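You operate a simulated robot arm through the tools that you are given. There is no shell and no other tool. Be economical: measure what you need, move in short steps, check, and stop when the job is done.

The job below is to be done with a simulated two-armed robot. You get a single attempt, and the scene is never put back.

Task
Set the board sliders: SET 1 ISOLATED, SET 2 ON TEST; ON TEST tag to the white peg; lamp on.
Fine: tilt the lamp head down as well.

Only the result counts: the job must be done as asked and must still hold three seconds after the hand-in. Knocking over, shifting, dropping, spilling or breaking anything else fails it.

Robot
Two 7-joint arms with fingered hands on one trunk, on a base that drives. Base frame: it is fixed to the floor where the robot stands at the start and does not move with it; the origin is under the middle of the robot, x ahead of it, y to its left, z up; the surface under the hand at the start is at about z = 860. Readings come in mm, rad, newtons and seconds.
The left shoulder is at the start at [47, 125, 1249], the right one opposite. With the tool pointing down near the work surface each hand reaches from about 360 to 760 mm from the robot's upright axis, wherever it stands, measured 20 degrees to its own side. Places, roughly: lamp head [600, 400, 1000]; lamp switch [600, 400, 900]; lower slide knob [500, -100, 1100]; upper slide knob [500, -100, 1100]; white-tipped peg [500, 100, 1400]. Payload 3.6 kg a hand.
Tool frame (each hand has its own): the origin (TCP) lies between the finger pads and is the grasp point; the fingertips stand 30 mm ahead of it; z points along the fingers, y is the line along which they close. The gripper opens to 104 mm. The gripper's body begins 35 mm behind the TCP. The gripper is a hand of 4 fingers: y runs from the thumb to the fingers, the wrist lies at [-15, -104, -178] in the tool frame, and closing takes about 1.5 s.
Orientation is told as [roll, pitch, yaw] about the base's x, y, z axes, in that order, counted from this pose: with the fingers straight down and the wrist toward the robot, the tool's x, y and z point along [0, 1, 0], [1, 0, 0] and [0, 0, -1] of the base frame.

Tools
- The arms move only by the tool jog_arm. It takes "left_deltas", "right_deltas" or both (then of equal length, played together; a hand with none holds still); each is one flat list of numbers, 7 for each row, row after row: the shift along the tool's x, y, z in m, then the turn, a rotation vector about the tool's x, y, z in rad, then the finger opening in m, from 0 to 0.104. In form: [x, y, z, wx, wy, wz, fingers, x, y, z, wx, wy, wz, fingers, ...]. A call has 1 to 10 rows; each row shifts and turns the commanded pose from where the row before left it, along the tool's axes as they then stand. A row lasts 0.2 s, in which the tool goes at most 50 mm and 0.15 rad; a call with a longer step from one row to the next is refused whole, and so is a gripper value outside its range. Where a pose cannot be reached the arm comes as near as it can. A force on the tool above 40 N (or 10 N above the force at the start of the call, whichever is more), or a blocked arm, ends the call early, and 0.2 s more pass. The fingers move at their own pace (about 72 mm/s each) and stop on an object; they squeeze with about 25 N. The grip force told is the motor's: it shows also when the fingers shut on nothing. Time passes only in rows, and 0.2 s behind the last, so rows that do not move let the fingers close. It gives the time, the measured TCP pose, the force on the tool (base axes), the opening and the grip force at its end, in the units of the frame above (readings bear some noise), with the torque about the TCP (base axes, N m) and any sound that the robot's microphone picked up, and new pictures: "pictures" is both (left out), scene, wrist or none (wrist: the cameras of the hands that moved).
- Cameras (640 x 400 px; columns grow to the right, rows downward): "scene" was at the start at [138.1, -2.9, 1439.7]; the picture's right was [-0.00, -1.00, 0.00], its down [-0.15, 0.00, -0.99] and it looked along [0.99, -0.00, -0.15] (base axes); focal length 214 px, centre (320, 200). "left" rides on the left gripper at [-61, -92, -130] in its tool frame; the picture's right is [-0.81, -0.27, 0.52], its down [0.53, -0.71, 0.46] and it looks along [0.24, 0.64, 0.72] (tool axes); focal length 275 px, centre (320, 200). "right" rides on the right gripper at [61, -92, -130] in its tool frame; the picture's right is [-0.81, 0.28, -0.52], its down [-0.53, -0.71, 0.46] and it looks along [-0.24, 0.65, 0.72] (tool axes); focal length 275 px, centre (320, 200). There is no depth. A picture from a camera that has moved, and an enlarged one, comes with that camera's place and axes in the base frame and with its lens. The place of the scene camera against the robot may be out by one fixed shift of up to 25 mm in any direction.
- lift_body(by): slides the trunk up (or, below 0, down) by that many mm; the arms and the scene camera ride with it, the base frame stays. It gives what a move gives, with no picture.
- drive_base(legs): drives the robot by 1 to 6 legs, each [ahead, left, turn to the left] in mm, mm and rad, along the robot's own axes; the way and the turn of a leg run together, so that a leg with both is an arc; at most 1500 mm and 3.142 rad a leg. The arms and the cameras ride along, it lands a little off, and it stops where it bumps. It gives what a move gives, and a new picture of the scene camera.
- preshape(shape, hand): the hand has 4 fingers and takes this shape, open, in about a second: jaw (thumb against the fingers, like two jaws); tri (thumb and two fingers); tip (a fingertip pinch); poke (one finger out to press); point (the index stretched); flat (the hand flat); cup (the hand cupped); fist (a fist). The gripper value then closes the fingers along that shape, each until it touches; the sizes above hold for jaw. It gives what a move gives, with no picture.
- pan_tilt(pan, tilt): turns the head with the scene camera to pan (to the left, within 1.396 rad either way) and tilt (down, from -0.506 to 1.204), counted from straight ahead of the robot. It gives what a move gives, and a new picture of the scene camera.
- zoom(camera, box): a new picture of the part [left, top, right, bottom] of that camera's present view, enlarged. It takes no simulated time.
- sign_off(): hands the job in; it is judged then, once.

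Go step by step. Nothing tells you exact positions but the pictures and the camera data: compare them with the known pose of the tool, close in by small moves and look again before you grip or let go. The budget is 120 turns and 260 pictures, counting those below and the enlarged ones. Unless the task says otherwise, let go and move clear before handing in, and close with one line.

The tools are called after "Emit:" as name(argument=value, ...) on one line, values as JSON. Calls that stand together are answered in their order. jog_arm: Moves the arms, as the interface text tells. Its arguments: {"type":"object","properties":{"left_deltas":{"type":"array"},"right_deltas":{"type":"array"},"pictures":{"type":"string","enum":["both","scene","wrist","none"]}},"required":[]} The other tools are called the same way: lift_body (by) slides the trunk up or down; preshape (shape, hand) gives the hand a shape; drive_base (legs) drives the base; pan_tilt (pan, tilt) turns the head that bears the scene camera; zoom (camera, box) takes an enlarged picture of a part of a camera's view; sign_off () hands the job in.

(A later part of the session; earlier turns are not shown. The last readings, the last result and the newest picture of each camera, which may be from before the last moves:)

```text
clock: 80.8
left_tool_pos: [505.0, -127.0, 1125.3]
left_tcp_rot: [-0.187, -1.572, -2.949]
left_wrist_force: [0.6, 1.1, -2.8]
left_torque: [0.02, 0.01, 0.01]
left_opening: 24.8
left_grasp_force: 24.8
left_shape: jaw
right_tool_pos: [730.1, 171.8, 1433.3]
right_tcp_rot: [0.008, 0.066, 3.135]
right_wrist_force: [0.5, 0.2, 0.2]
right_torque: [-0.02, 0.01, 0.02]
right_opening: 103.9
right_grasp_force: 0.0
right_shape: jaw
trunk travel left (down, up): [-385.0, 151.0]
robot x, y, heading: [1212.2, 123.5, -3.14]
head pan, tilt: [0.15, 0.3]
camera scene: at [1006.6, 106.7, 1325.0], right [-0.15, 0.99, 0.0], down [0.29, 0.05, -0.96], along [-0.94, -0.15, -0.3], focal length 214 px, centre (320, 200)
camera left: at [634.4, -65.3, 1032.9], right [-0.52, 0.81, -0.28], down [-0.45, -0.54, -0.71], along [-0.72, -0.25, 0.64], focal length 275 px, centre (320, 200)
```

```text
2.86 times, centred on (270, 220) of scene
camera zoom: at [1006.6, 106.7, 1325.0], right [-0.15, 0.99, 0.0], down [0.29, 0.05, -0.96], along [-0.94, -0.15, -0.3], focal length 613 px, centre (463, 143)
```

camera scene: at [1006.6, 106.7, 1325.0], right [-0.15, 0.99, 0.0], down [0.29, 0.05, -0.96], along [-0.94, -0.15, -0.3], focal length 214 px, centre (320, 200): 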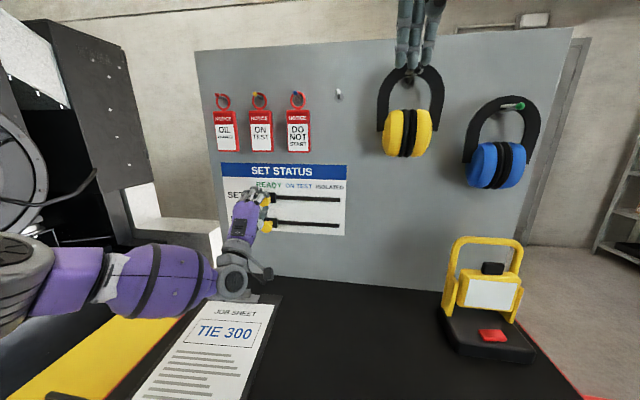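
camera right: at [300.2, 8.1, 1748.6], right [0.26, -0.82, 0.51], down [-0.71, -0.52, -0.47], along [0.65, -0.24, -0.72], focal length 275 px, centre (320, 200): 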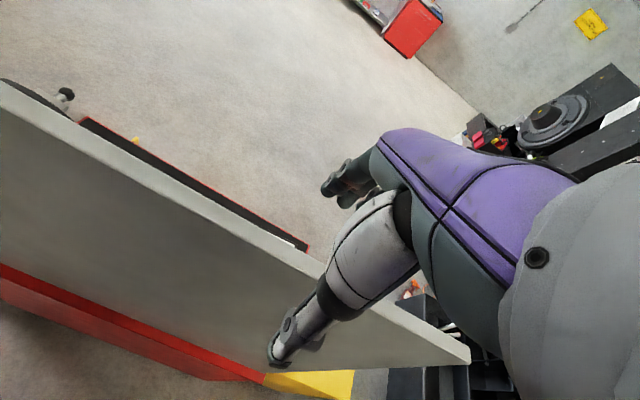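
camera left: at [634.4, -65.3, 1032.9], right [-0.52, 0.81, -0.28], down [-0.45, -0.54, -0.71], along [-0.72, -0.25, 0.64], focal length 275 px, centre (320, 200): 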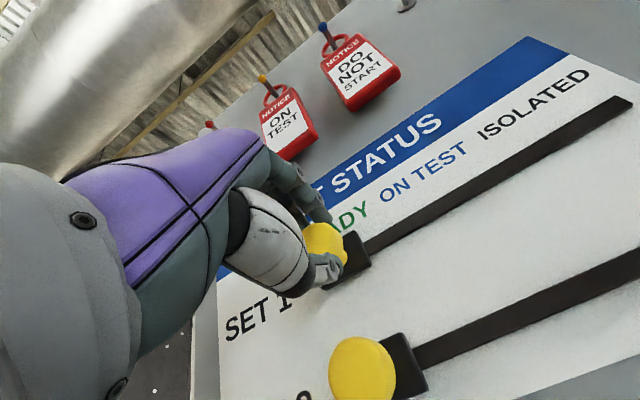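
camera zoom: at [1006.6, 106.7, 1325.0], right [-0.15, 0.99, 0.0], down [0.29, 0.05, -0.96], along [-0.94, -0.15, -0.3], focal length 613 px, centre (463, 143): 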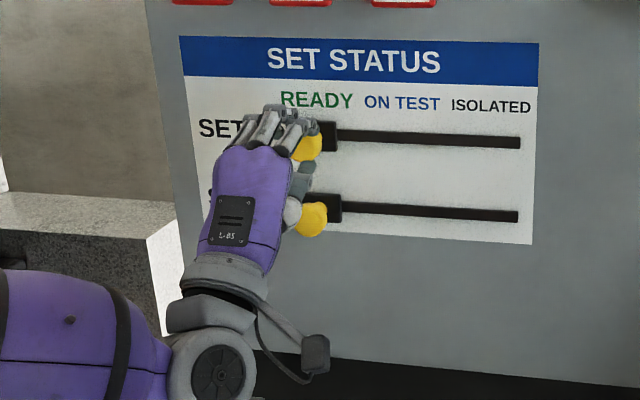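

Knob 1 is gripped. I'll slide it toward ISOLATED (+y, which is −x of the tool) by about 165 mm, then look.

Emit:
jog_arm(left_deltas=[-0.02, 0, 0, 0, 0, 0, 0, -0.025, 0, 0, 0, 0, 0, 0, -0.025, 0, 0, 0, 0, 0, 0, -0.025, 0, 0, 0, 0, 0, 0, -0.025, 0, 0, 0, 0, 0, 0, -0.025, 0, 0, 0, 0, 0, 0, -0.02, 0, 0, 0, 0, 0, 0], pictures="both")

Emit:
zoom(camera="scene", box=[170, 150, 370, 290])

```text
clock: 82.4
left_tool_pos: [521.8, 15.3, 1137.0]
left_tcp_rot: [-3.116, -1.566, -0.016]
left_wrist_force: [0.3, 0.4, -0.6]
left_torque: [0.02, 0.0, 0.0]
left_opening: 18.6
left_grasp_force: 25.0
left_shape: jaw
left hand out of reach, approached as far as the arm can: row 6, 7
right_tool_pos: [732.4, 172.8, 1434.7]
right_tcp_rot: [0.009, 0.065, 3.134]
right_wrist_force: [-0.4, -0.5, 0.4]
right_torque: [-0.02, 0.01, 0.0]
right_opening: 104.0
right_grasp_force: 0.1
right_shape: jaw
trunk travel left (down, up): [-385.0, 151.0]
robot x, y, heading: [1212.0, 123.3, -3.138]
head pan, tilt: [0.15, 0.3]
camera scene: at [1008.1, 106.9, 1325.4], right [-0.15, 0.99, 0.0], down [0.29, 0.05, -0.96], along [-0.94, -0.15, -0.29], focal length 214 px, centre (320, 200)
camera left: at [651.3, 78.6, 1044.8], right [-0.52, 0.81, -0.27], down [-0.45, -0.54, -0.71], along [-0.72, -0.25, 0.65], focal length 275 px, centre (320, 200)
```

scene: 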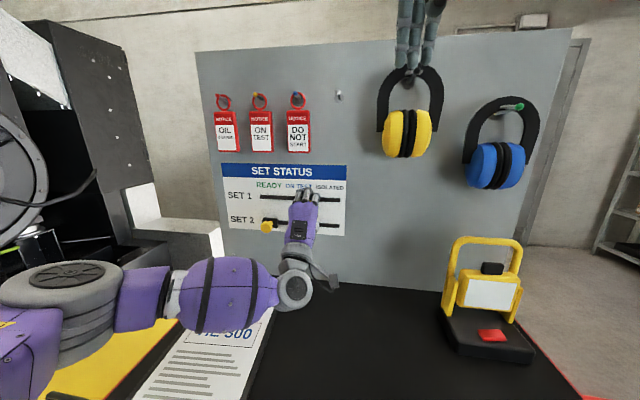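
left: 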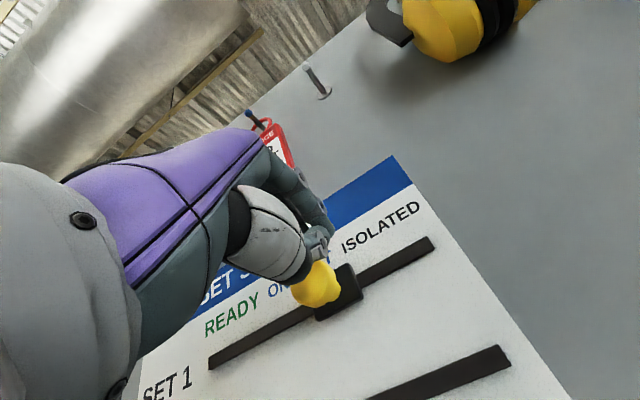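

```text
2.86 times, centred on (270, 220) of scene
camera zoom: at [1008.1, 106.9, 1325.4], right [-0.15, 0.99, 0.0], down [0.29, 0.05, -0.96], along [-0.94, -0.15, -0.29], focal length 613 px, centre (463, 143)
```

zoom: 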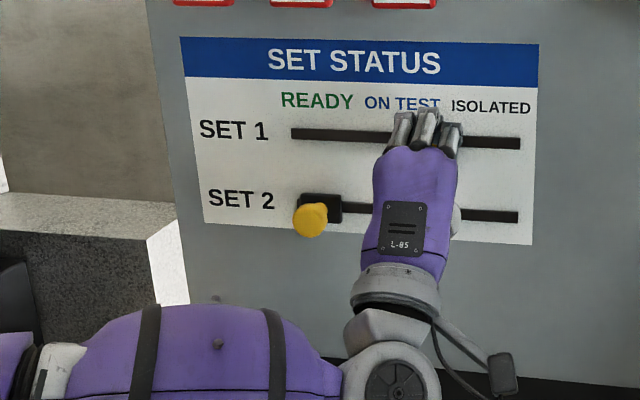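

The left arm ran out of reach before the end and slid partly off the knob. I'll let go, back off, and shift the base to the robot's right so this spot falls on the arm's better side.

Emit:
jog_arm(left_deltas=[0, 0, 0, 0, 0, 0, 0.065, 0, 0, 0, 0, 0, 0, 0.065, 0, 0, 0, 0, 0, 0, 0.065, 0, 0, -0.04, 0, 0, 0, 0.065, 0, 0, -0.04, 0, 0, 0, 0.065], pictures="none")

Emit:
drive_base(legs=[[0, -150, 0]])

Emit:
jog_arm(left_deltas=[0, 0, 0, 0, 0, 0, 0.065], pictures="wrist")

```text
clock: 83.6
left_tool_pos: [601.0, 15.8, 1134.1]
left_tcp_rot: [-2.671, -1.569, -0.468]
left_wrist_force: [0.9, 0.3, -0.3]
left_torque: [0.0, -0.02, -0.01]
left_opening: 64.9
left_grasp_force: 0.1
left_shape: jaw
right_tool_pos: [731.7, 170.4, 1434.0]
right_tcp_rot: [0.009, 0.065, 3.136]
right_wrist_force: [-0.2, 0.6, -0.2]
right_torque: [0.0, -0.02, -0.03]
right_opening: 104.3
right_grasp_force: 0.0
right_shape: jaw
trunk travel left (down, up): [-385.0, 151.0]
robot x, y, heading: [1215.8, 122.8, -3.139]
head pan, tilt: [0.15, 0.3]
```

```text
clock: 85.5
left_tool_pos: [600.3, 162.2, 1133.1]
left_tcp_rot: [-2.861, -1.569, -0.271]
left_wrist_force: [0.4, 0.4, -0.3]
left_torque: [-0.01, -0.02, 0.01]
left_opening: 65.0
left_grasp_force: 0.0
left_shape: jaw
right_tool_pos: [728.5, 318.5, 1432.5]
right_tcp_rot: [0.009, 0.066, 3.137]
right_wrist_force: [0.1, -0.2, 0.2]
right_torque: [-0.05, -0.02, 0.03]
right_opening: 104.0
right_grasp_force: 0.0
right_shape: jaw
trunk travel left (down, up): [-385.0, 151.0]
robot x, y, heading: [1212.5, 272.6, -3.135]
head pan, tilt: [0.15, 0.3]
camera scene: at [1006.2, 254.3, 1325.1], right [-0.15, 0.99, 0.0], down [0.29, 0.05, -0.96], along [-0.94, -0.15, -0.3], focal length 214 px, centre (320, 200)
```

scene: 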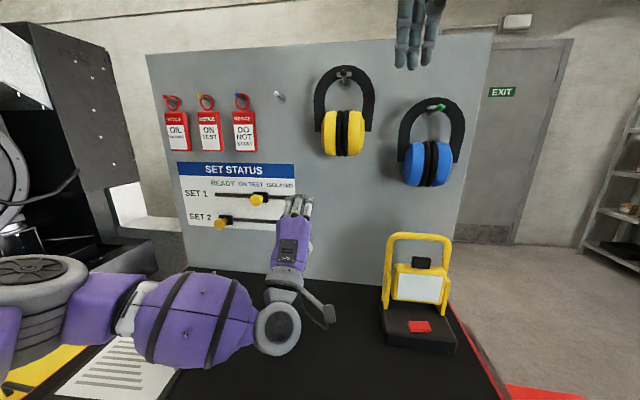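

```text
clock: 85.9
left_tool_pos: [600.5, 162.3, 1133.3]
left_tcp_rot: [-2.639, -1.568, -0.494]
left_wrist_force: [0.2, -0.3, 0.1]
left_torque: [0.0, 0.0, -0.03]
left_opening: 64.5
left_grasp_force: 0.0
left_shape: jaw
right_tool_pos: [728.8, 318.5, 1433.6]
right_tcp_rot: [0.008, 0.068, 3.137]
right_wrist_force: [-0.7, 0.2, -0.8]
right_torque: [0.0, -0.02, -0.03]
right_opening: 104.0
right_grasp_force: 0.0
right_shape: jaw
trunk travel left (down, up): [-385.0, 151.0]
robot x, y, heading: [1215.8, 270.5, -3.135]
head pan, tilt: [0.15, 0.3]
camera left: at [729.8, 225.0, 1041.6], right [-0.52, 0.81, -0.27], down [-0.45, -0.54, -0.71], along [-0.72, -0.25, 0.65], focal length 275 px, centre (320, 200)
```

left: 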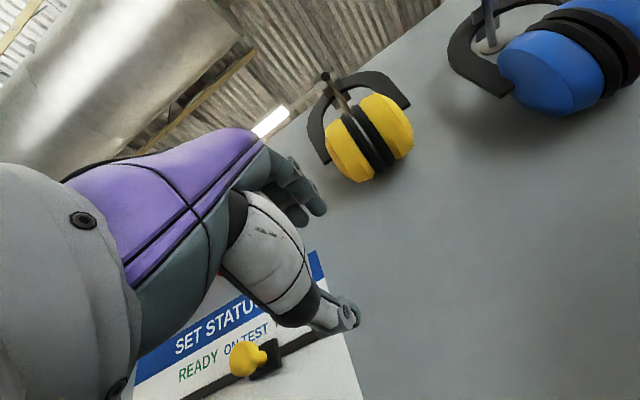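

Knob 1 now sits at about (500, 11, 1128). I'll line the hand up with it again at a standoff and look.

Emit:
jog_arm(left_deltas=[0.038, 0, 0, 0, 0, 0, 0.065, 0.038, 0, 0, 0, 0, 0, 0.065, 0.038, -0.004, 0, 0, 0, 0, 0.065, 0.037, -0.003, 0, 0, 0, 0, 0.065, 0, 0, 0.04, 0, 0, 0, 0.065], pictures="wrist")

```text
clock: 87.1
left_tool_pos: [560.5, 11.2, 1125.1]
left_tcp_rot: [0.102, -1.571, 3.046]
left_wrist_force: [0.2, 1.2, -0.4]
left_torque: [-0.01, -0.02, -0.01]
left_opening: 65.1
left_grasp_force: 0.1
left_shape: jaw
right_tool_pos: [727.5, 319.8, 1433.2]
right_tcp_rot: [0.009, 0.068, 3.137]
right_wrist_force: [1.0, -0.4, 0.6]
right_torque: [-0.05, -0.02, 0.0]
right_opening: 104.1
right_grasp_force: 0.1
right_shape: jaw
trunk travel left (down, up): [-385.0, 151.0]
robot x, y, heading: [1213.1, 270.9, -3.137]
head pan, tilt: [0.15, 0.3]
camera left: at [690.2, 73.9, 1033.4], right [-0.52, 0.81, -0.28], down [-0.45, -0.54, -0.71], along [-0.72, -0.25, 0.64], focal length 275 px, centre (320, 200)
```

left: 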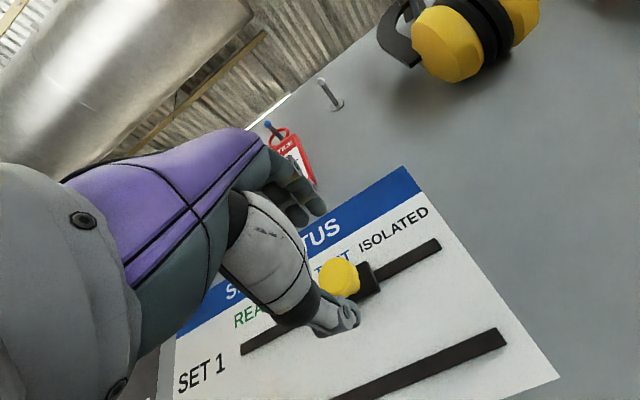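

The knob is about 8 mm toward −y of the axis. I'll correct, advance, grip, and slide to ISOLATED.

Emit:
jog_arm(left_deltas=[0.009, 0, 0.015, 0, 0, 0, 0.065, 0, 0, 0.02, 0, 0, 0, 0.065, 0, 0, 0.022, 0, 0, 0, 0.065, 0, 0, 0, 0, 0, 0, 0, 0, 0, 0, 0, 0, 0, 0, 0, 0, 0, 0, 0, 0, 0, 0, 0, 0, 0, 0, 0, 0], pictures="none")

Emit:
jog_arm(left_deltas=[-0.015, 0, 0, 0, 0, 0, 0, -0.015, 0, 0, 0, 0, 0, 0, -0.01, 0, 0, 0, 0, 0, 0], pictures="both")

Emit:
zoom(camera="scene", box=[150, 150, 350, 290])

```text
clock: 88.7
left_tool_pos: [505.0, 1.1, 1129.2]
left_tcp_rot: [-2.969, -1.565, -0.165]
left_wrist_force: [-1.7, 0.3, 4.7]
left_torque: [-0.07, 0.1, -0.06]
left_opening: 16.9
left_grasp_force: 25.0
left_shape: jaw
right_tool_pos: [730.5, 319.8, 1434.2]
right_tcp_rot: [0.01, 0.066, 3.137]
right_wrist_force: [0.2, 0.7, 0.2]
right_torque: [-0.03, 0.01, -0.01]
right_opening: 103.9
right_grasp_force: 0.0
right_shape: jaw
trunk travel left (down, up): [-385.0, 151.0]
robot x, y, heading: [1212.5, 273.5, -3.135]
head pan, tilt: [0.15, 0.3]
```

```text
clock: 89.5
left_tool_pos: [505.4, 42.7, 1127.7]
left_tcp_rot: [-3.037, -1.566, -0.096]
left_wrist_force: [-1.5, -1.1, 11.5]
left_torque: [-0.12, 0.25, -0.03]
left_opening: 16.9
left_grasp_force: 25.1
left_shape: jaw
right_tool_pos: [730.6, 319.6, 1433.8]
right_tcp_rot: [0.009, 0.067, 3.137]
right_wrist_force: [-0.5, -0.1, 0.1]
right_torque: [0.0, -0.03, 0.01]
right_opening: 103.9
right_grasp_force: 0.1
right_shape: jaw
trunk travel left (down, up): [-385.0, 151.0]
robot x, y, heading: [1212.9, 270.9, -3.134]
head pan, tilt: [0.15, 0.3]
camera scene: at [1007.2, 254.4, 1325.3], right [-0.15, 0.99, 0.0], down [0.29, 0.05, -0.96], along [-0.94, -0.15, -0.29], focal length 214 px, centre (320, 200)
camera left: at [634.4, 105.3, 1035.6], right [-0.53, 0.81, -0.27], down [-0.45, -0.54, -0.71], along [-0.72, -0.25, 0.65], focal length 275 px, centre (320, 200)
```

scene: 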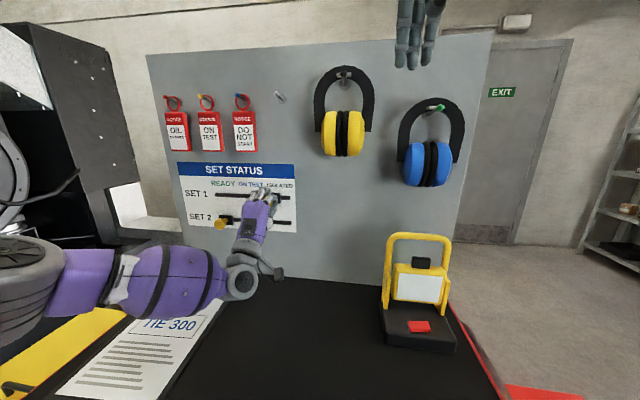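
left: 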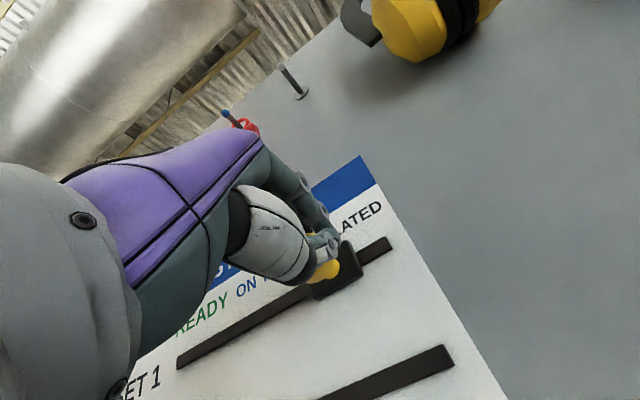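

```text
2.86 times, centred on (250, 220) of scene
camera zoom: at [1007.2, 254.4, 1325.3], right [-0.15, 0.99, 0.0], down [0.29, 0.05, -0.96], along [-0.94, -0.15, -0.29], focal length 613 px, centre (520, 143)
```

zoom: 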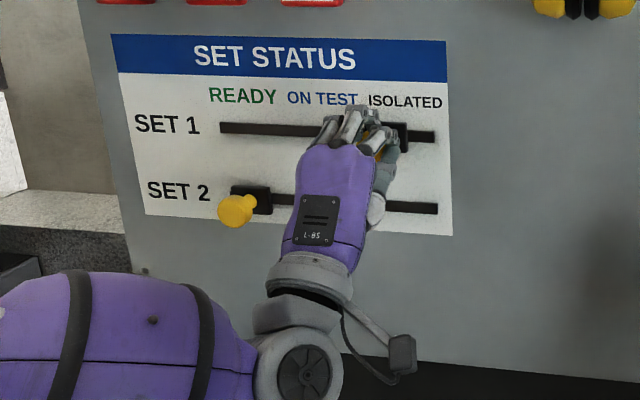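

The block's right edge is about 15 mm short of the mirrored end position, so I'll nudge it that much further.

Emit:
jog_arm(left_deltas=[-0.008, 0, 0, 0, 0, 0, 0, -0.007, 0, 0, 0, 0, 0, 0, 0, 0, 0, 0, 0, 0, 0], pictures="wrist")

Emit:
zoom(camera="scene", box=[150, 150, 350, 290])

```text
clock: 90.3
left_tool_pos: [505.5, 57.8, 1128.4]
left_tcp_rot: [-3.045, -1.569, -0.088]
left_wrist_force: [2.5, 1.7, 10.4]
left_torque: [-0.18, 0.29, -0.02]
left_opening: 16.6
left_grasp_force: 25.4
left_shape: jaw
right_tool_pos: [732.0, 318.9, 1433.7]
right_tcp_rot: [0.009, 0.067, 3.136]
right_wrist_force: [0.3, -0.8, 0.2]
right_torque: [0.01, -0.01, 0.01]
right_opening: 104.0
right_grasp_force: 0.1
right_shape: jaw
trunk travel left (down, up): [-385.0, 151.0]
robot x, y, heading: [1212.7, 269.6, -3.141]
head pan, tilt: [0.15, 0.3]
camera left: at [634.7, 120.2, 1035.8], right [-0.52, 0.81, -0.27], down [-0.45, -0.54, -0.71], along [-0.72, -0.25, 0.65], focal length 275 px, centre (320, 200)
```

left: 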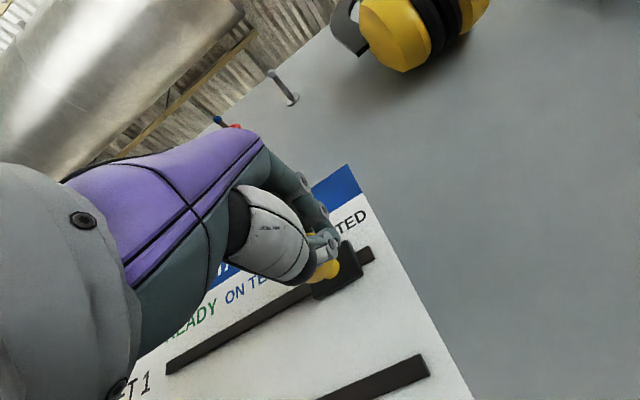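

```text
2.86 times, centred on (250, 220) of scene
camera zoom: at [1007.7, 254.7, 1325.3], right [-0.15, 0.99, 0.0], down [0.29, 0.05, -0.96], along [-0.94, -0.15, -0.29], focal length 613 px, centre (520, 143)
```

zoom: 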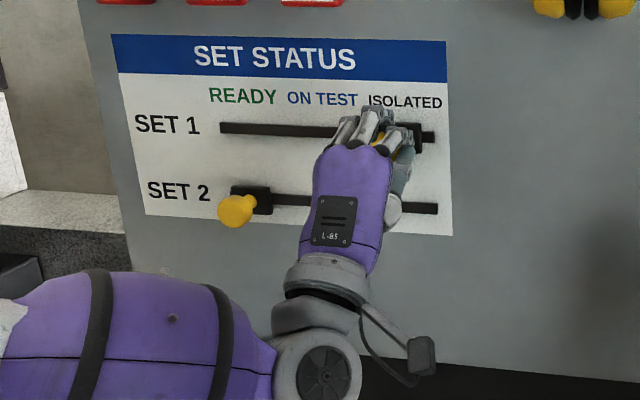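

It's now at the target. I'll release, back straight out and check.

Emit:
jog_arm(left_deltas=[0, 0, 0, 0, 0, 0, 0.06, 0, 0, 0, 0, 0, 0, 0.06, 0, 0, 0, 0, 0, 0, 0.06, 0, 0, -0.035, 0, 0, 0, 0.06, 0, 0, -0.04, 0, 0, 0, 0.06, 0.045, -0.01, 0, 0, 0, 0, 0.06, 0.045, -0.01, 0, 0, 0, 0, 0.06, 0.045, -0.02, 0, 0, 0, 0, 0.06, 0.045, -0.04, 0, 0, 0, 0, 0.06], pictures="both")

Emit:
zoom(camera="scene", box=[150, 150, 350, 290])

```text
refused: row 9 steps farther than a row can; nothing moved
```

```text
2.86 times, centred on (250, 220) of scene
camera zoom: at [1007.7, 254.7, 1325.3], right [-0.15, 0.99, 0.0], down [0.29, 0.05, -0.96], along [-0.94, -0.15, -0.29], focal length 613 px, centre (520, 143)
```

zoom: 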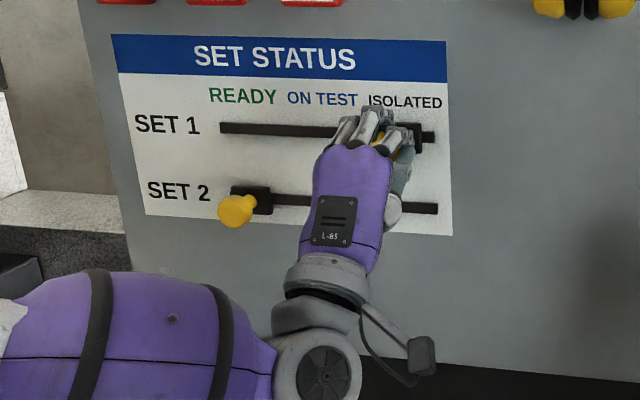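

A row was too long; I'll repeat with smaller steps, ending in front of knob 2.

Emit:
jog_arm(left_deltas=[0, 0, 0, 0, 0, 0, 0.06, 0, 0, 0, 0, 0, 0, 0.06, 0, 0, 0, 0, 0, 0, 0.06, 0, 0, -0.035, 0, 0, 0, 0.06, 0, 0, -0.04, 0, 0, 0, 0.06, 0.037, -0.016, 0, 0, 0, 0, 0.06, 0.037, -0.016, 0, 0, 0, 0, 0.06, 0.037, -0.016, 0, 0, 0, 0, 0.06, 0.037, -0.016, 0, 0, 0, 0, 0.06, 0.036, -0.015, 0, 0, 0, 0, 0.06], pictures="both")

Emit:
zoom(camera="scene", box=[150, 150, 350, 290])

```text
clock: 92.5
left_tool_pos: [577.0, -129.3, 1047.3]
left_tcp_rot: [-2.318, -1.57, -0.817]
left_wrist_force: [0.2, 0.4, -0.4]
left_torque: [0.01, 0.01, 0.0]
left_opening: 59.5
left_grasp_force: 0.1
left_shape: jaw
right_tool_pos: [729.9, 318.4, 1433.6]
right_tcp_rot: [0.005, 0.067, 3.136]
right_wrist_force: [-0.8, -0.5, 0.6]
right_torque: [0.01, -0.01, -0.01]
right_opening: 103.9
right_grasp_force: 0.1
right_shape: jaw
trunk travel left (down, up): [-385.0, 151.0]
robot x, y, heading: [1211.8, 274.4, -3.132]
head pan, tilt: [0.15, 0.3]
camera scene: at [1006.1, 253.6, 1325.1], right [-0.15, 0.99, 0.0], down [0.29, 0.05, -0.96], along [-0.94, -0.15, -0.3], focal length 214 px, centre (320, 200)
camera left: at [707.3, -65.6, 955.7], right [-0.52, 0.81, -0.27], down [-0.45, -0.54, -0.71], along [-0.72, -0.25, 0.65], focal length 275 px, centre (320, 200)
```

scene: 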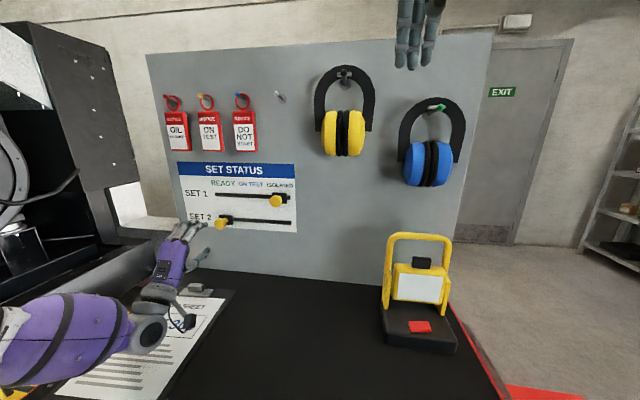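
left: 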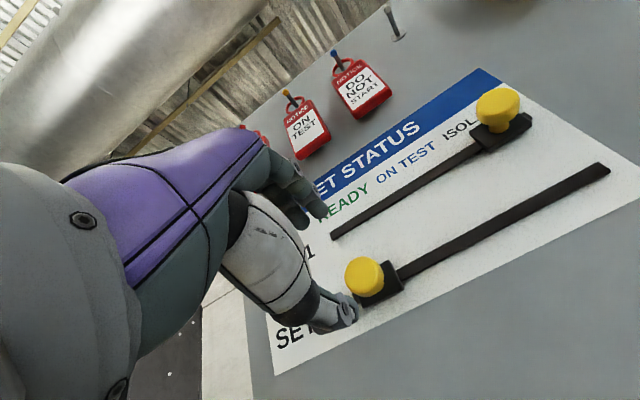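

```text
2.86 times, centred on (250, 220) of scene
camera zoom: at [1006.1, 253.6, 1325.1], right [-0.15, 0.99, 0.0], down [0.29, 0.05, -0.96], along [-0.94, -0.15, -0.3], focal length 613 px, centre (520, 143)
```

zoom: 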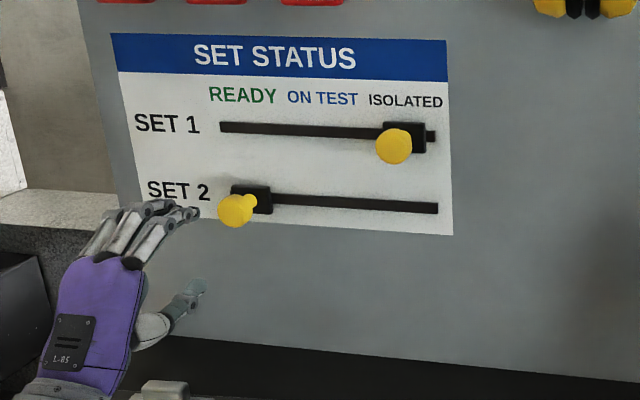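

SET 1 reads ISOLATED, and knob 2 is right on the tool axis. I'll advance, grip and slide it about 85 mm.

Emit:
jog_arm(left_deltas=[0, 0, 0.025, 0, 0, 0, 0.06, 0, 0, 0.025, 0, 0, 0, 0.06, 0, 0, 0.022, 0, 0, 0, 0.06, 0, 0, 0, 0, 0, 0, 0, 0, 0, 0, 0, 0, 0, 0, 0, 0, 0, 0, 0, 0, 0, 0, 0, 0, 0, 0, 0, 0], pictures="none")

Emit:
jog_arm(left_deltas=[-0.015, 0, 0, 0, 0, 0, 0, -0.02, 0, 0, 0, 0, 0, 0, -0.02, 0, 0, 0, 0, 0, 0, -0.02, 0, 0, 0, 0, 0, 0, -0.01, 0, 0, 0, 0, 0, 0], pictures="both")

Emit:
zoom(camera="scene", box=[150, 150, 350, 290])

```text
clock: 94.1
left_tool_pos: [511.8, -123.9, 1047.1]
left_tcp_rot: [0.452, -1.569, 2.698]
left_wrist_force: [11.8, 4.5, -4.3]
left_torque: [0.0, -0.16, -0.11]
left_opening: 19.7
left_grasp_force: 25.0
left_shape: jaw
right_tool_pos: [732.2, 320.0, 1434.2]
right_tcp_rot: [0.009, 0.066, 3.137]
right_wrist_force: [0.1, 0.1, -0.3]
right_torque: [0.05, 0.0, -0.01]
right_opening: 104.2
right_grasp_force: 0.1
right_shape: jaw
trunk travel left (down, up): [-385.0, 151.0]
robot x, y, heading: [1213.9, 274.4, -3.142]
head pan, tilt: [0.15, 0.3]
```

```text
clock: 95.3
left_tool_pos: [513.0, -40.8, 1047.6]
left_tcp_rot: [-2.813, -1.572, -0.32]
left_wrist_force: [30.0, -0.2, -11.6]
left_torque: [0.15, -0.36, 0.16]
left_opening: 18.6
left_grasp_force: 25.4
left_shape: jaw
right_tool_pos: [733.6, 317.8, 1434.8]
right_tcp_rot: [0.007, 0.066, 3.137]
right_wrist_force: [0.6, 0.0, -0.4]
right_torque: [0.01, -0.03, 0.01]
right_opening: 103.9
right_grasp_force: 0.0
right_shape: jaw
trunk travel left (down, up): [-385.0, 151.0]
robot x, y, heading: [1212.6, 269.5, -3.135]
head pan, tilt: [0.15, 0.3]
camera scene: at [1009.3, 253.5, 1325.5], right [-0.15, 0.99, 0.0], down [0.29, 0.05, -0.96], along [-0.94, -0.15, -0.29], focal length 214 px, centre (320, 200)
camera left: at [641.5, 22.2, 956.4], right [-0.52, 0.81, -0.27], down [-0.45, -0.54, -0.71], along [-0.72, -0.25, 0.64], focal length 275 px, centre (320, 200)
```

scene: 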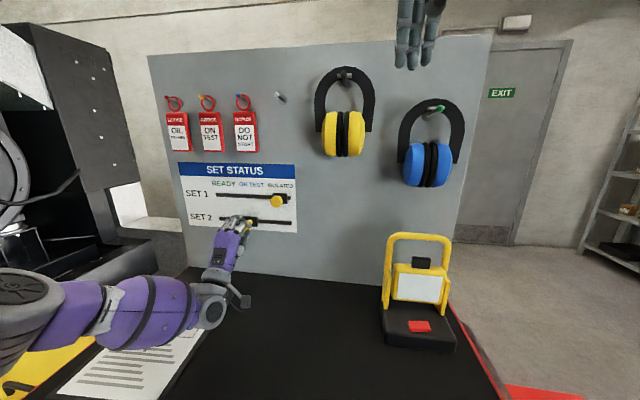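
left: 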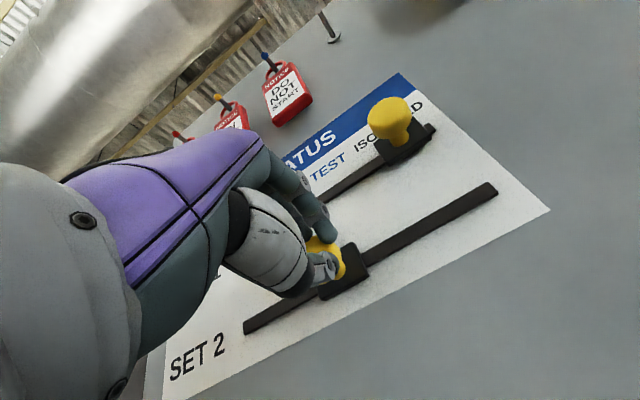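

```text
2.86 times, centred on (250, 220) of scene
camera zoom: at [1009.3, 253.5, 1325.5], right [-0.15, 0.99, 0.0], down [0.29, 0.05, -0.96], along [-0.94, -0.15, -0.29], focal length 613 px, centre (520, 143)
```

zoom: 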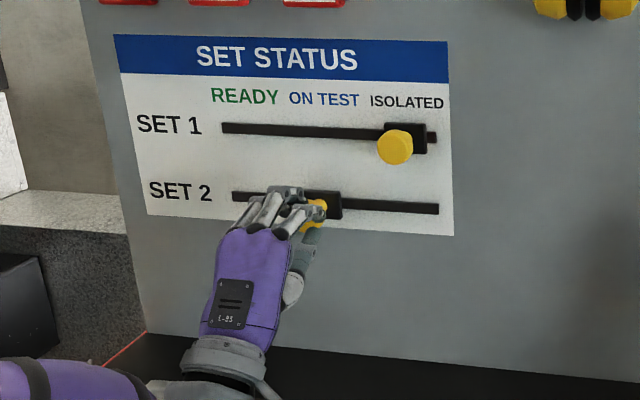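

SET 2's block is about 7 mm short of the midpoint by tool travel (half of the ~180 mm total). I'll nudge it, release and back off.

Emit:
jog_arm(left_deltas=[-0.007, 0, -0.003, 0, 0, 0, 0, 0, 0, 0, 0, 0, 0, 0, 0, 0, 0, 0, 0, 0, 0.06, 0, 0, 0, 0, 0, 0, 0.06, 0, 0, 0, 0, 0, 0, 0.06, 0, 0, -0.035, 0, 0, 0, 0.06, 0, 0, -0.04, 0, 0, 0, 0.06, 0.045, 0, -0.02, 0, 0, 0, 0.06], pictures="both")

Emit:
zoom(camera="scene", box=[150, 150, 350, 290])

```text
clock: 97.1
left_tool_pos: [609.2, -81.2, 1048.8]
left_tcp_rot: [-2.327, -1.567, -0.805]
left_wrist_force: [0.0, 0.0, 0.0]
left_torque: [0.02, -0.02, -0.03]
left_opening: 59.5
left_grasp_force: 0.2
left_shape: jaw
right_tool_pos: [730.2, 316.6, 1433.1]
right_tcp_rot: [0.008, 0.066, 3.136]
right_wrist_force: [-0.2, 0.0, 0.4]
right_torque: [-0.02, 0.0, -0.01]
right_opening: 104.1
right_grasp_force: 0.0
right_shape: jaw
trunk travel left (down, up): [-385.0, 151.0]
robot x, y, heading: [1215.7, 274.7, -3.135]
head pan, tilt: [0.15, 0.3]
camera scene: at [1006.9, 252.9, 1325.2], right [-0.15, 0.99, 0.0], down [0.29, 0.05, -0.96], along [-0.94, -0.15, -0.3], focal length 214 px, centre (320, 200)
camera left: at [737.9, -17.9, 956.7], right [-0.52, 0.81, -0.27], down [-0.45, -0.54, -0.71], along [-0.72, -0.25, 0.65], focal length 275 px, centre (320, 200)
```

scene: 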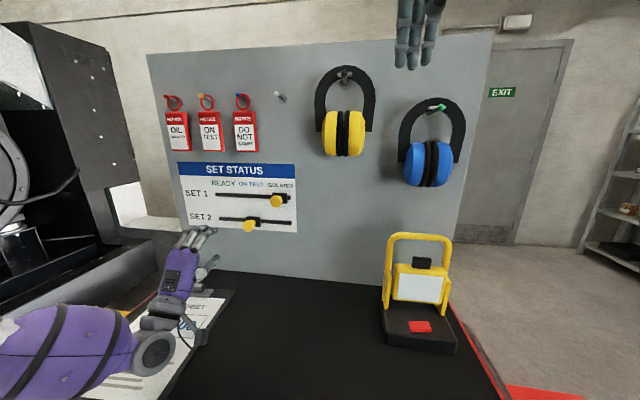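
left: 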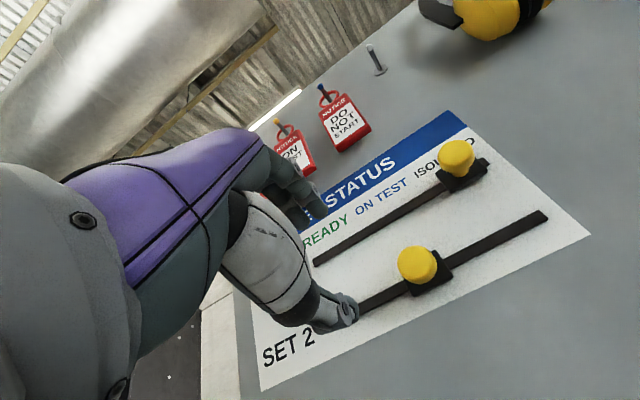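

```text
2.86 times, centred on (250, 220) of scene
camera zoom: at [1006.9, 252.9, 1325.2], right [-0.15, 0.99, 0.0], down [0.29, 0.05, -0.96], along [-0.94, -0.15, -0.3], focal length 613 px, centre (520, 143)
```

zoom: 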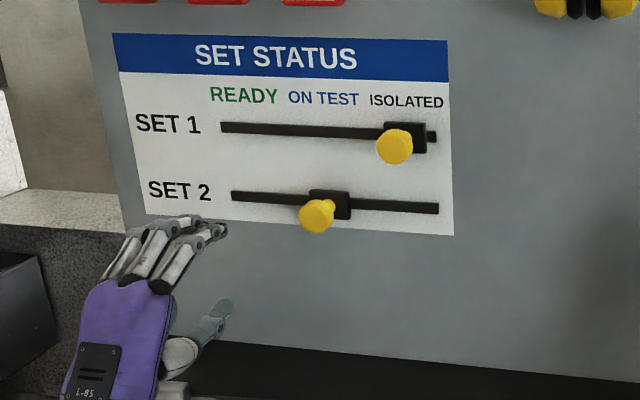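

Both sliders are set. Next is the tag: I'll raise the trunk, then roll the left hand so the fingers close sideways on the tag's edges.

Emit:
jog_arm(left_deltas=[0, 0, -0.04, 0, 0, 0, 0.085, 0, 0, -0.04, 0, 0, 0, 0.085], pictures="none")

Emit:
lift_body(by=130)

Emit:
jog_arm(left_deltas=[0, 0.03, 0, 0, 0, 0.148, 0.085, 0, 0.03, 0, 0, 0, 0.148, 0.085, 0, 0, 0, 0, 0, 0.148, 0.085, 0, 0, 0, 0, 0, 0.148, 0.085, 0, 0, 0, 0, 0, 0.148, 0.085, 0, 0, 0, 0, 0, 0.148, 0.085, 0, 0, 0, 0, 0, 0.148, 0.085, 0, 0, 0, 0, 0, 0.148, 0.085, 0, 0, 0, 0, 0, 0.148, 0.085, 0, 0, 0, 0, 0, 0.148, 0.085], pictures="both")

```text
clock: 97.7
left_tool_pos: [688.3, -78.0, 1048.2]
left_tcp_rot: [-3.129, -1.57, -0.003]
left_wrist_force: [0.3, -0.6, -0.9]
left_torque: [0.02, -0.03, 0.01]
left_opening: 85.0
left_grasp_force: 0.2
left_shape: jaw
right_tool_pos: [730.4, 318.9, 1434.1]
right_tcp_rot: [0.007, 0.067, 3.136]
right_wrist_force: [-0.3, -0.1, -0.1]
right_torque: [-0.03, 0.03, -0.01]
right_opening: 103.9
right_grasp_force: 0.0
right_shape: jaw
trunk travel left (down, up): [-385.0, 151.0]
robot x, y, heading: [1213.4, 274.8, -3.134]
head pan, tilt: [0.15, 0.3]
```

```text
clock: 99.3
left_tool_pos: [686.4, -79.3, 1176.5]
left_tcp_rot: [-0.423, -1.569, -2.712]
left_wrist_force: [-0.9, 0.2, -1.0]
left_torque: [-0.03, 0.03, -0.03]
left_opening: 84.8
left_grasp_force: 0.0
left_shape: jaw
right_tool_pos: [727.9, 317.6, 1562.3]
right_tcp_rot: [0.005, 0.07, 3.137]
right_wrist_force: [-0.2, 1.2, -0.4]
right_torque: [0.05, 0.01, -0.02]
right_opening: 103.8
right_grasp_force: 0.1
right_shape: jaw
trunk travel left (down, up): [-515.0, 21.0]
robot x, y, heading: [1213.7, 269.2, -3.14]
head pan, tilt: [0.15, 0.3]
```

```text
clock: 101.5
left_tool_pos: [685.1, -74.5, 1236.7]
left_tcp_rot: [1.574, -0.09, 1.58]
left_wrist_force: [0.4, -0.1, 0.1]
left_torque: [0.02, -0.02, -0.02]
left_opening: 84.6
left_grasp_force: 0.1
left_shape: jaw
right_tool_pos: [730.1, 319.1, 1563.0]
right_tcp_rot: [0.009, 0.066, 3.136]
right_wrist_force: [-0.2, 0.1, 0.3]
right_torque: [0.03, -0.02, 0.0]
right_opening: 104.0
right_grasp_force: 0.1
right_shape: jaw
trunk travel left (down, up): [-515.0, 21.0]
robot x, y, heading: [1211.0, 270.9, -3.138]
head pan, tilt: [0.15, 0.3]
camera scene: at [1079.1, 254.8, 1471.8], right [-0.15, 0.99, 0.0], down [0.29, 0.05, -0.96], along [-0.94, -0.15, -0.3], focal length 214 px, centre (320, 200)
camera left: at [817.0, -158.6, 1168.2], right [-0.52, -0.21, -0.83], down [-0.45, -0.76, 0.47], along [-0.73, 0.61, 0.3], focal length 275 px, centre (320, 200)
```

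scene: 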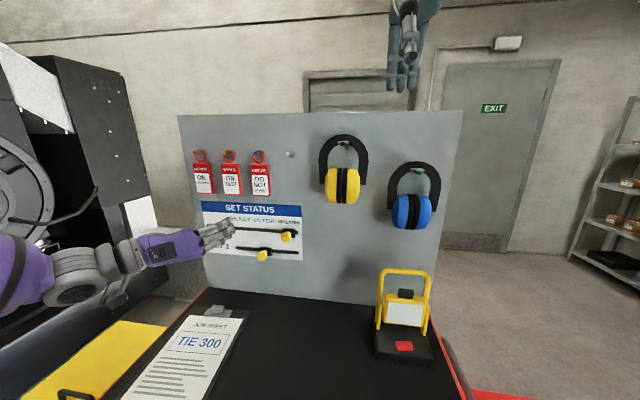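
left: 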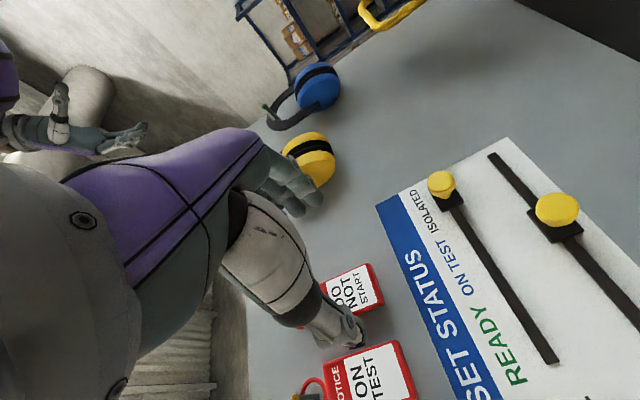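

The roll worked and the ON TEST tag's body is near (470, -130, 1308). I'll align with it at a standoff.

Emit:
jog_arm(left_deltas=[0.03, -0.018, 0, 0, 0, 0.045, 0.085, 0.03, -0.018, 0, 0, 0, 0.045, 0.085, 0.025, -0.018, 0, 0, 0, 0, 0.085, 0, 0, 0.04, 0, 0, 0, 0.085], pictures="both")

Emit:
zoom(camera="scene", box=[170, 110, 330, 230])

```text
clock: 102.5
left_tool_pos: [643.2, -132.2, 1318.0]
left_tcp_rot: [1.566, -0.001, 1.578]
left_wrist_force: [-1.0, 0.7, 0.9]
left_torque: [-0.04, -0.01, 0.02]
left_opening: 84.8
left_grasp_force: 0.1
left_shape: jaw
right_tool_pos: [726.9, 320.4, 1561.3]
right_tcp_rot: [0.008, 0.069, 3.137]
right_wrist_force: [-0.7, 0.5, -0.1]
right_torque: [-0.01, -0.02, -0.04]
right_opening: 103.8
right_grasp_force: 0.0
right_shape: jaw
trunk travel left (down, up): [-515.0, 21.0]
robot x, y, heading: [1215.4, 270.3, -3.139]
head pan, tilt: [0.15, 0.3]
camera scene: at [1076.0, 254.8, 1471.3], right [-0.15, 0.99, 0.0], down [0.29, 0.05, -0.95], along [-0.94, -0.15, -0.3], focal length 214 px, centre (320, 200)
camera left: at [774.7, -222.1, 1257.5], right [-0.51, -0.28, -0.81], down [-0.45, -0.72, 0.53], along [-0.73, 0.64, 0.24], focal length 275 px, centre (320, 200)
```

scene: 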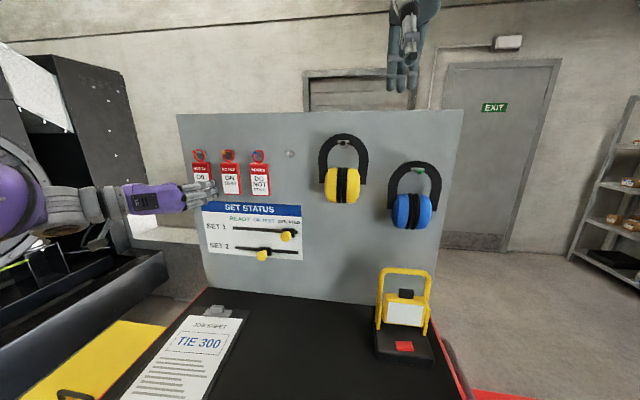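
left: 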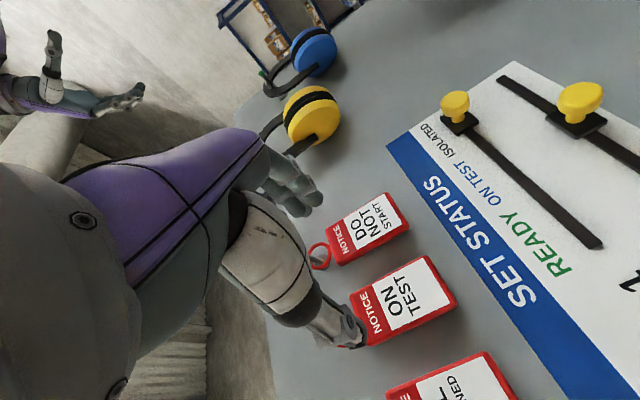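

```text
3.33 times, centred on (250, 170) of scene
camera zoom: at [1076.0, 254.8, 1471.3], right [-0.15, 0.99, 0.0], down [0.29, 0.05, -0.95], along [-0.94, -0.15, -0.3], focal length 715 px, centre (553, 300)
```

zoom: 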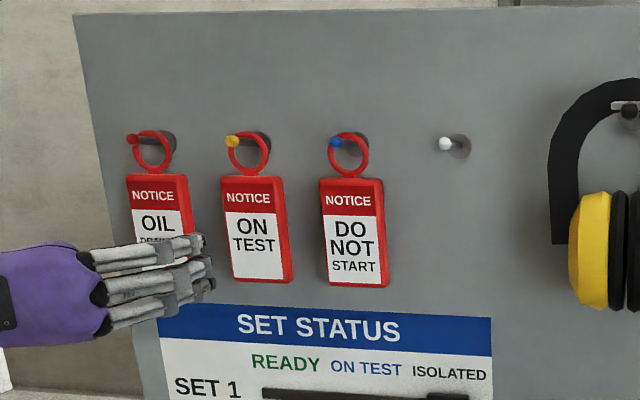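

The tag's centre is nearly on the tool axis, at about y=-136 and z=1313. I'll trim and move in, pausing just before the tag.

Emit:
jog_arm(left_deltas=[0.006, -0.004, 0.035, 0, 0, 0, 0.085, 0, 0, 0.035, 0, 0, 0, 0.085, 0, 0, 0.035, 0, 0, 0, 0.085], pictures="both")

Emit:
zoom(camera="scene", box=[170, 110, 330, 230])

```text
clock: 103.3
left_tool_pos: [541.7, -136.3, 1322.9]
left_tcp_rot: [1.571, -0.003, 1.58]
left_wrist_force: [-0.1, -0.7, -0.2]
left_torque: [0.0, 0.0, -0.02]
left_opening: 85.0
left_grasp_force: 0.1
left_shape: jaw
right_tool_pos: [728.6, 320.4, 1562.7]
right_tcp_rot: [0.009, 0.067, 3.136]
right_wrist_force: [-0.2, 0.0, -0.2]
right_torque: [0.02, 0.01, 0.02]
right_opening: 104.0
right_grasp_force: 0.1
right_shape: jaw
trunk travel left (down, up): [-515.0, 21.0]
robot x, y, heading: [1215.9, 275.8, -3.134]
head pan, tilt: [0.15, 0.3]
camera scene: at [1077.8, 254.7, 1471.6], right [-0.15, 0.99, 0.0], down [0.29, 0.05, -0.95], along [-0.94, -0.15, -0.3], focal length 214 px, centre (320, 200)
camera left: at [673.0, -225.9, 1262.5], right [-0.51, -0.28, -0.81], down [-0.45, -0.72, 0.53], along [-0.73, 0.64, 0.24], focal length 275 px, centre (320, 200)
```

scene: 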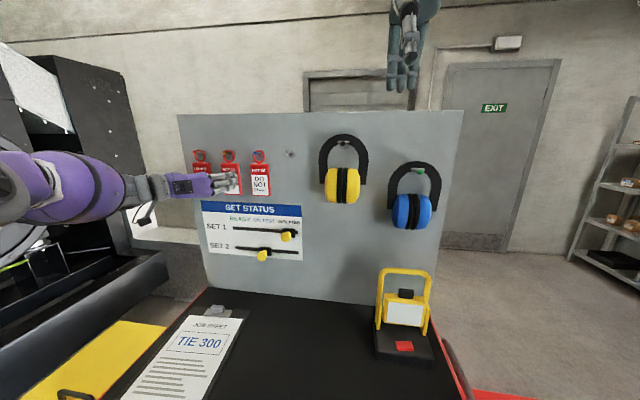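
left: 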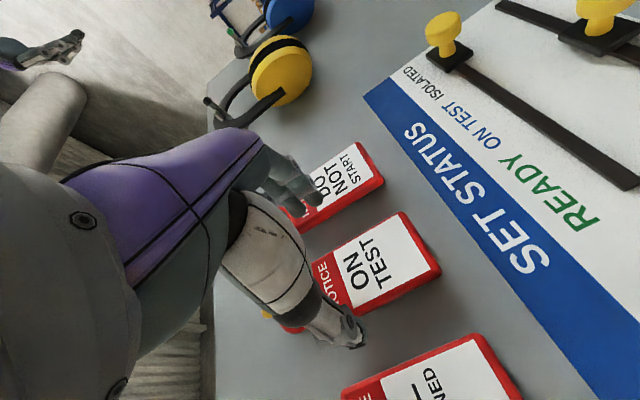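

```text
3.33 times, centred on (250, 170) of scene
camera zoom: at [1077.8, 254.7, 1471.6], right [-0.15, 0.99, 0.0], down [0.29, 0.05, -0.95], along [-0.94, -0.15, -0.3], focal length 715 px, centre (553, 300)
```

zoom: 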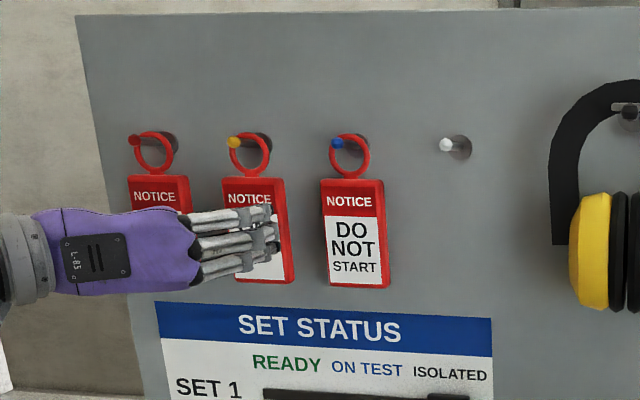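

The tag is centred between thumb and fingers. I'll advance 45 mm with the fingers in the gaps either side and check before closing.

Emit:
jog_arm(left_deltas=[0, 0, 0.015, 0, 0, 0, 0.085, 0, 0, 0.015, 0, 0, 0, 0.085, 0, 0, 0.015, 0, 0, 0, 0.085], pictures="both")

Emit:
zoom(camera="scene", box=[170, 110, 330, 230])

```text
clock: 104.1
left_tool_pos: [506.8, -137.0, 1324.3]
left_tcp_rot: [1.572, -0.002, 1.582]
left_wrist_force: [0.5, 0.8, 0.1]
left_torque: [-0.01, -0.02, 0.02]
left_opening: 85.0
left_grasp_force: 0.1
left_shape: jaw
left hand out of reach, approached as far as the arm can: row 3
right_tool_pos: [729.0, 318.9, 1564.1]
right_tcp_rot: [0.009, 0.068, 3.136]
right_wrist_force: [-0.3, 0.2, 0.2]
right_torque: [0.02, 0.0, 0.03]
right_opening: 104.0
right_grasp_force: 0.0
right_shape: jaw
trunk travel left (down, up): [-515.0, 21.0]
robot x, y, heading: [1215.9, 269.4, -3.133]
head pan, tilt: [0.15, 0.3]
camera scene: at [1079.4, 254.3, 1471.9], right [-0.15, 0.99, 0.0], down [0.29, 0.05, -0.96], along [-0.94, -0.15, -0.3], focal length 214 px, centre (320, 200)
camera left: at [638.3, -227.0, 1262.7], right [-0.52, -0.28, -0.81], down [-0.45, -0.72, 0.53], along [-0.73, 0.64, 0.25], focal length 275 px, centre (320, 200)
```

scene: 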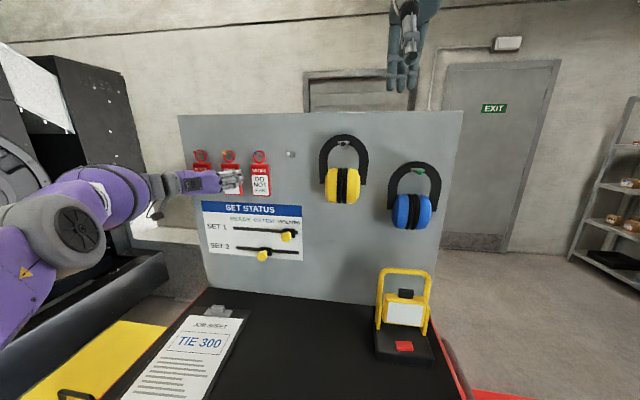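
left: 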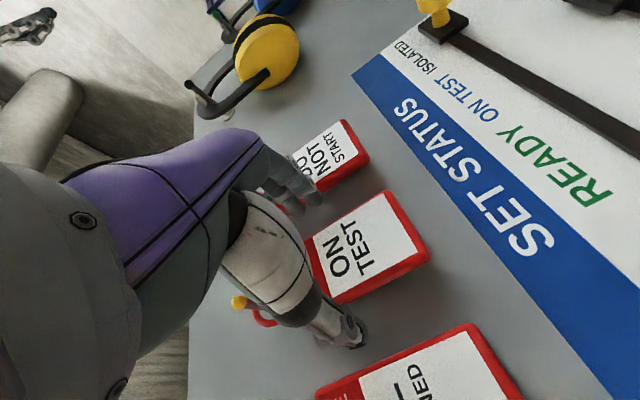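

```text
3.33 times, centred on (250, 170) of scene
camera zoom: at [1079.4, 254.3, 1471.9], right [-0.15, 0.99, 0.0], down [0.29, 0.05, -0.96], along [-0.94, -0.15, -0.3], focal length 715 px, centre (553, 300)
```

zoom: 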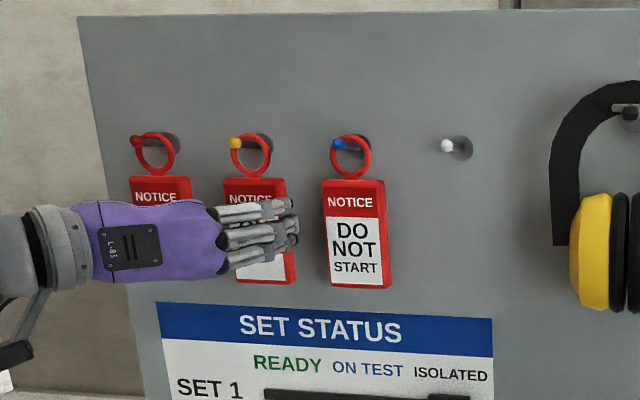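

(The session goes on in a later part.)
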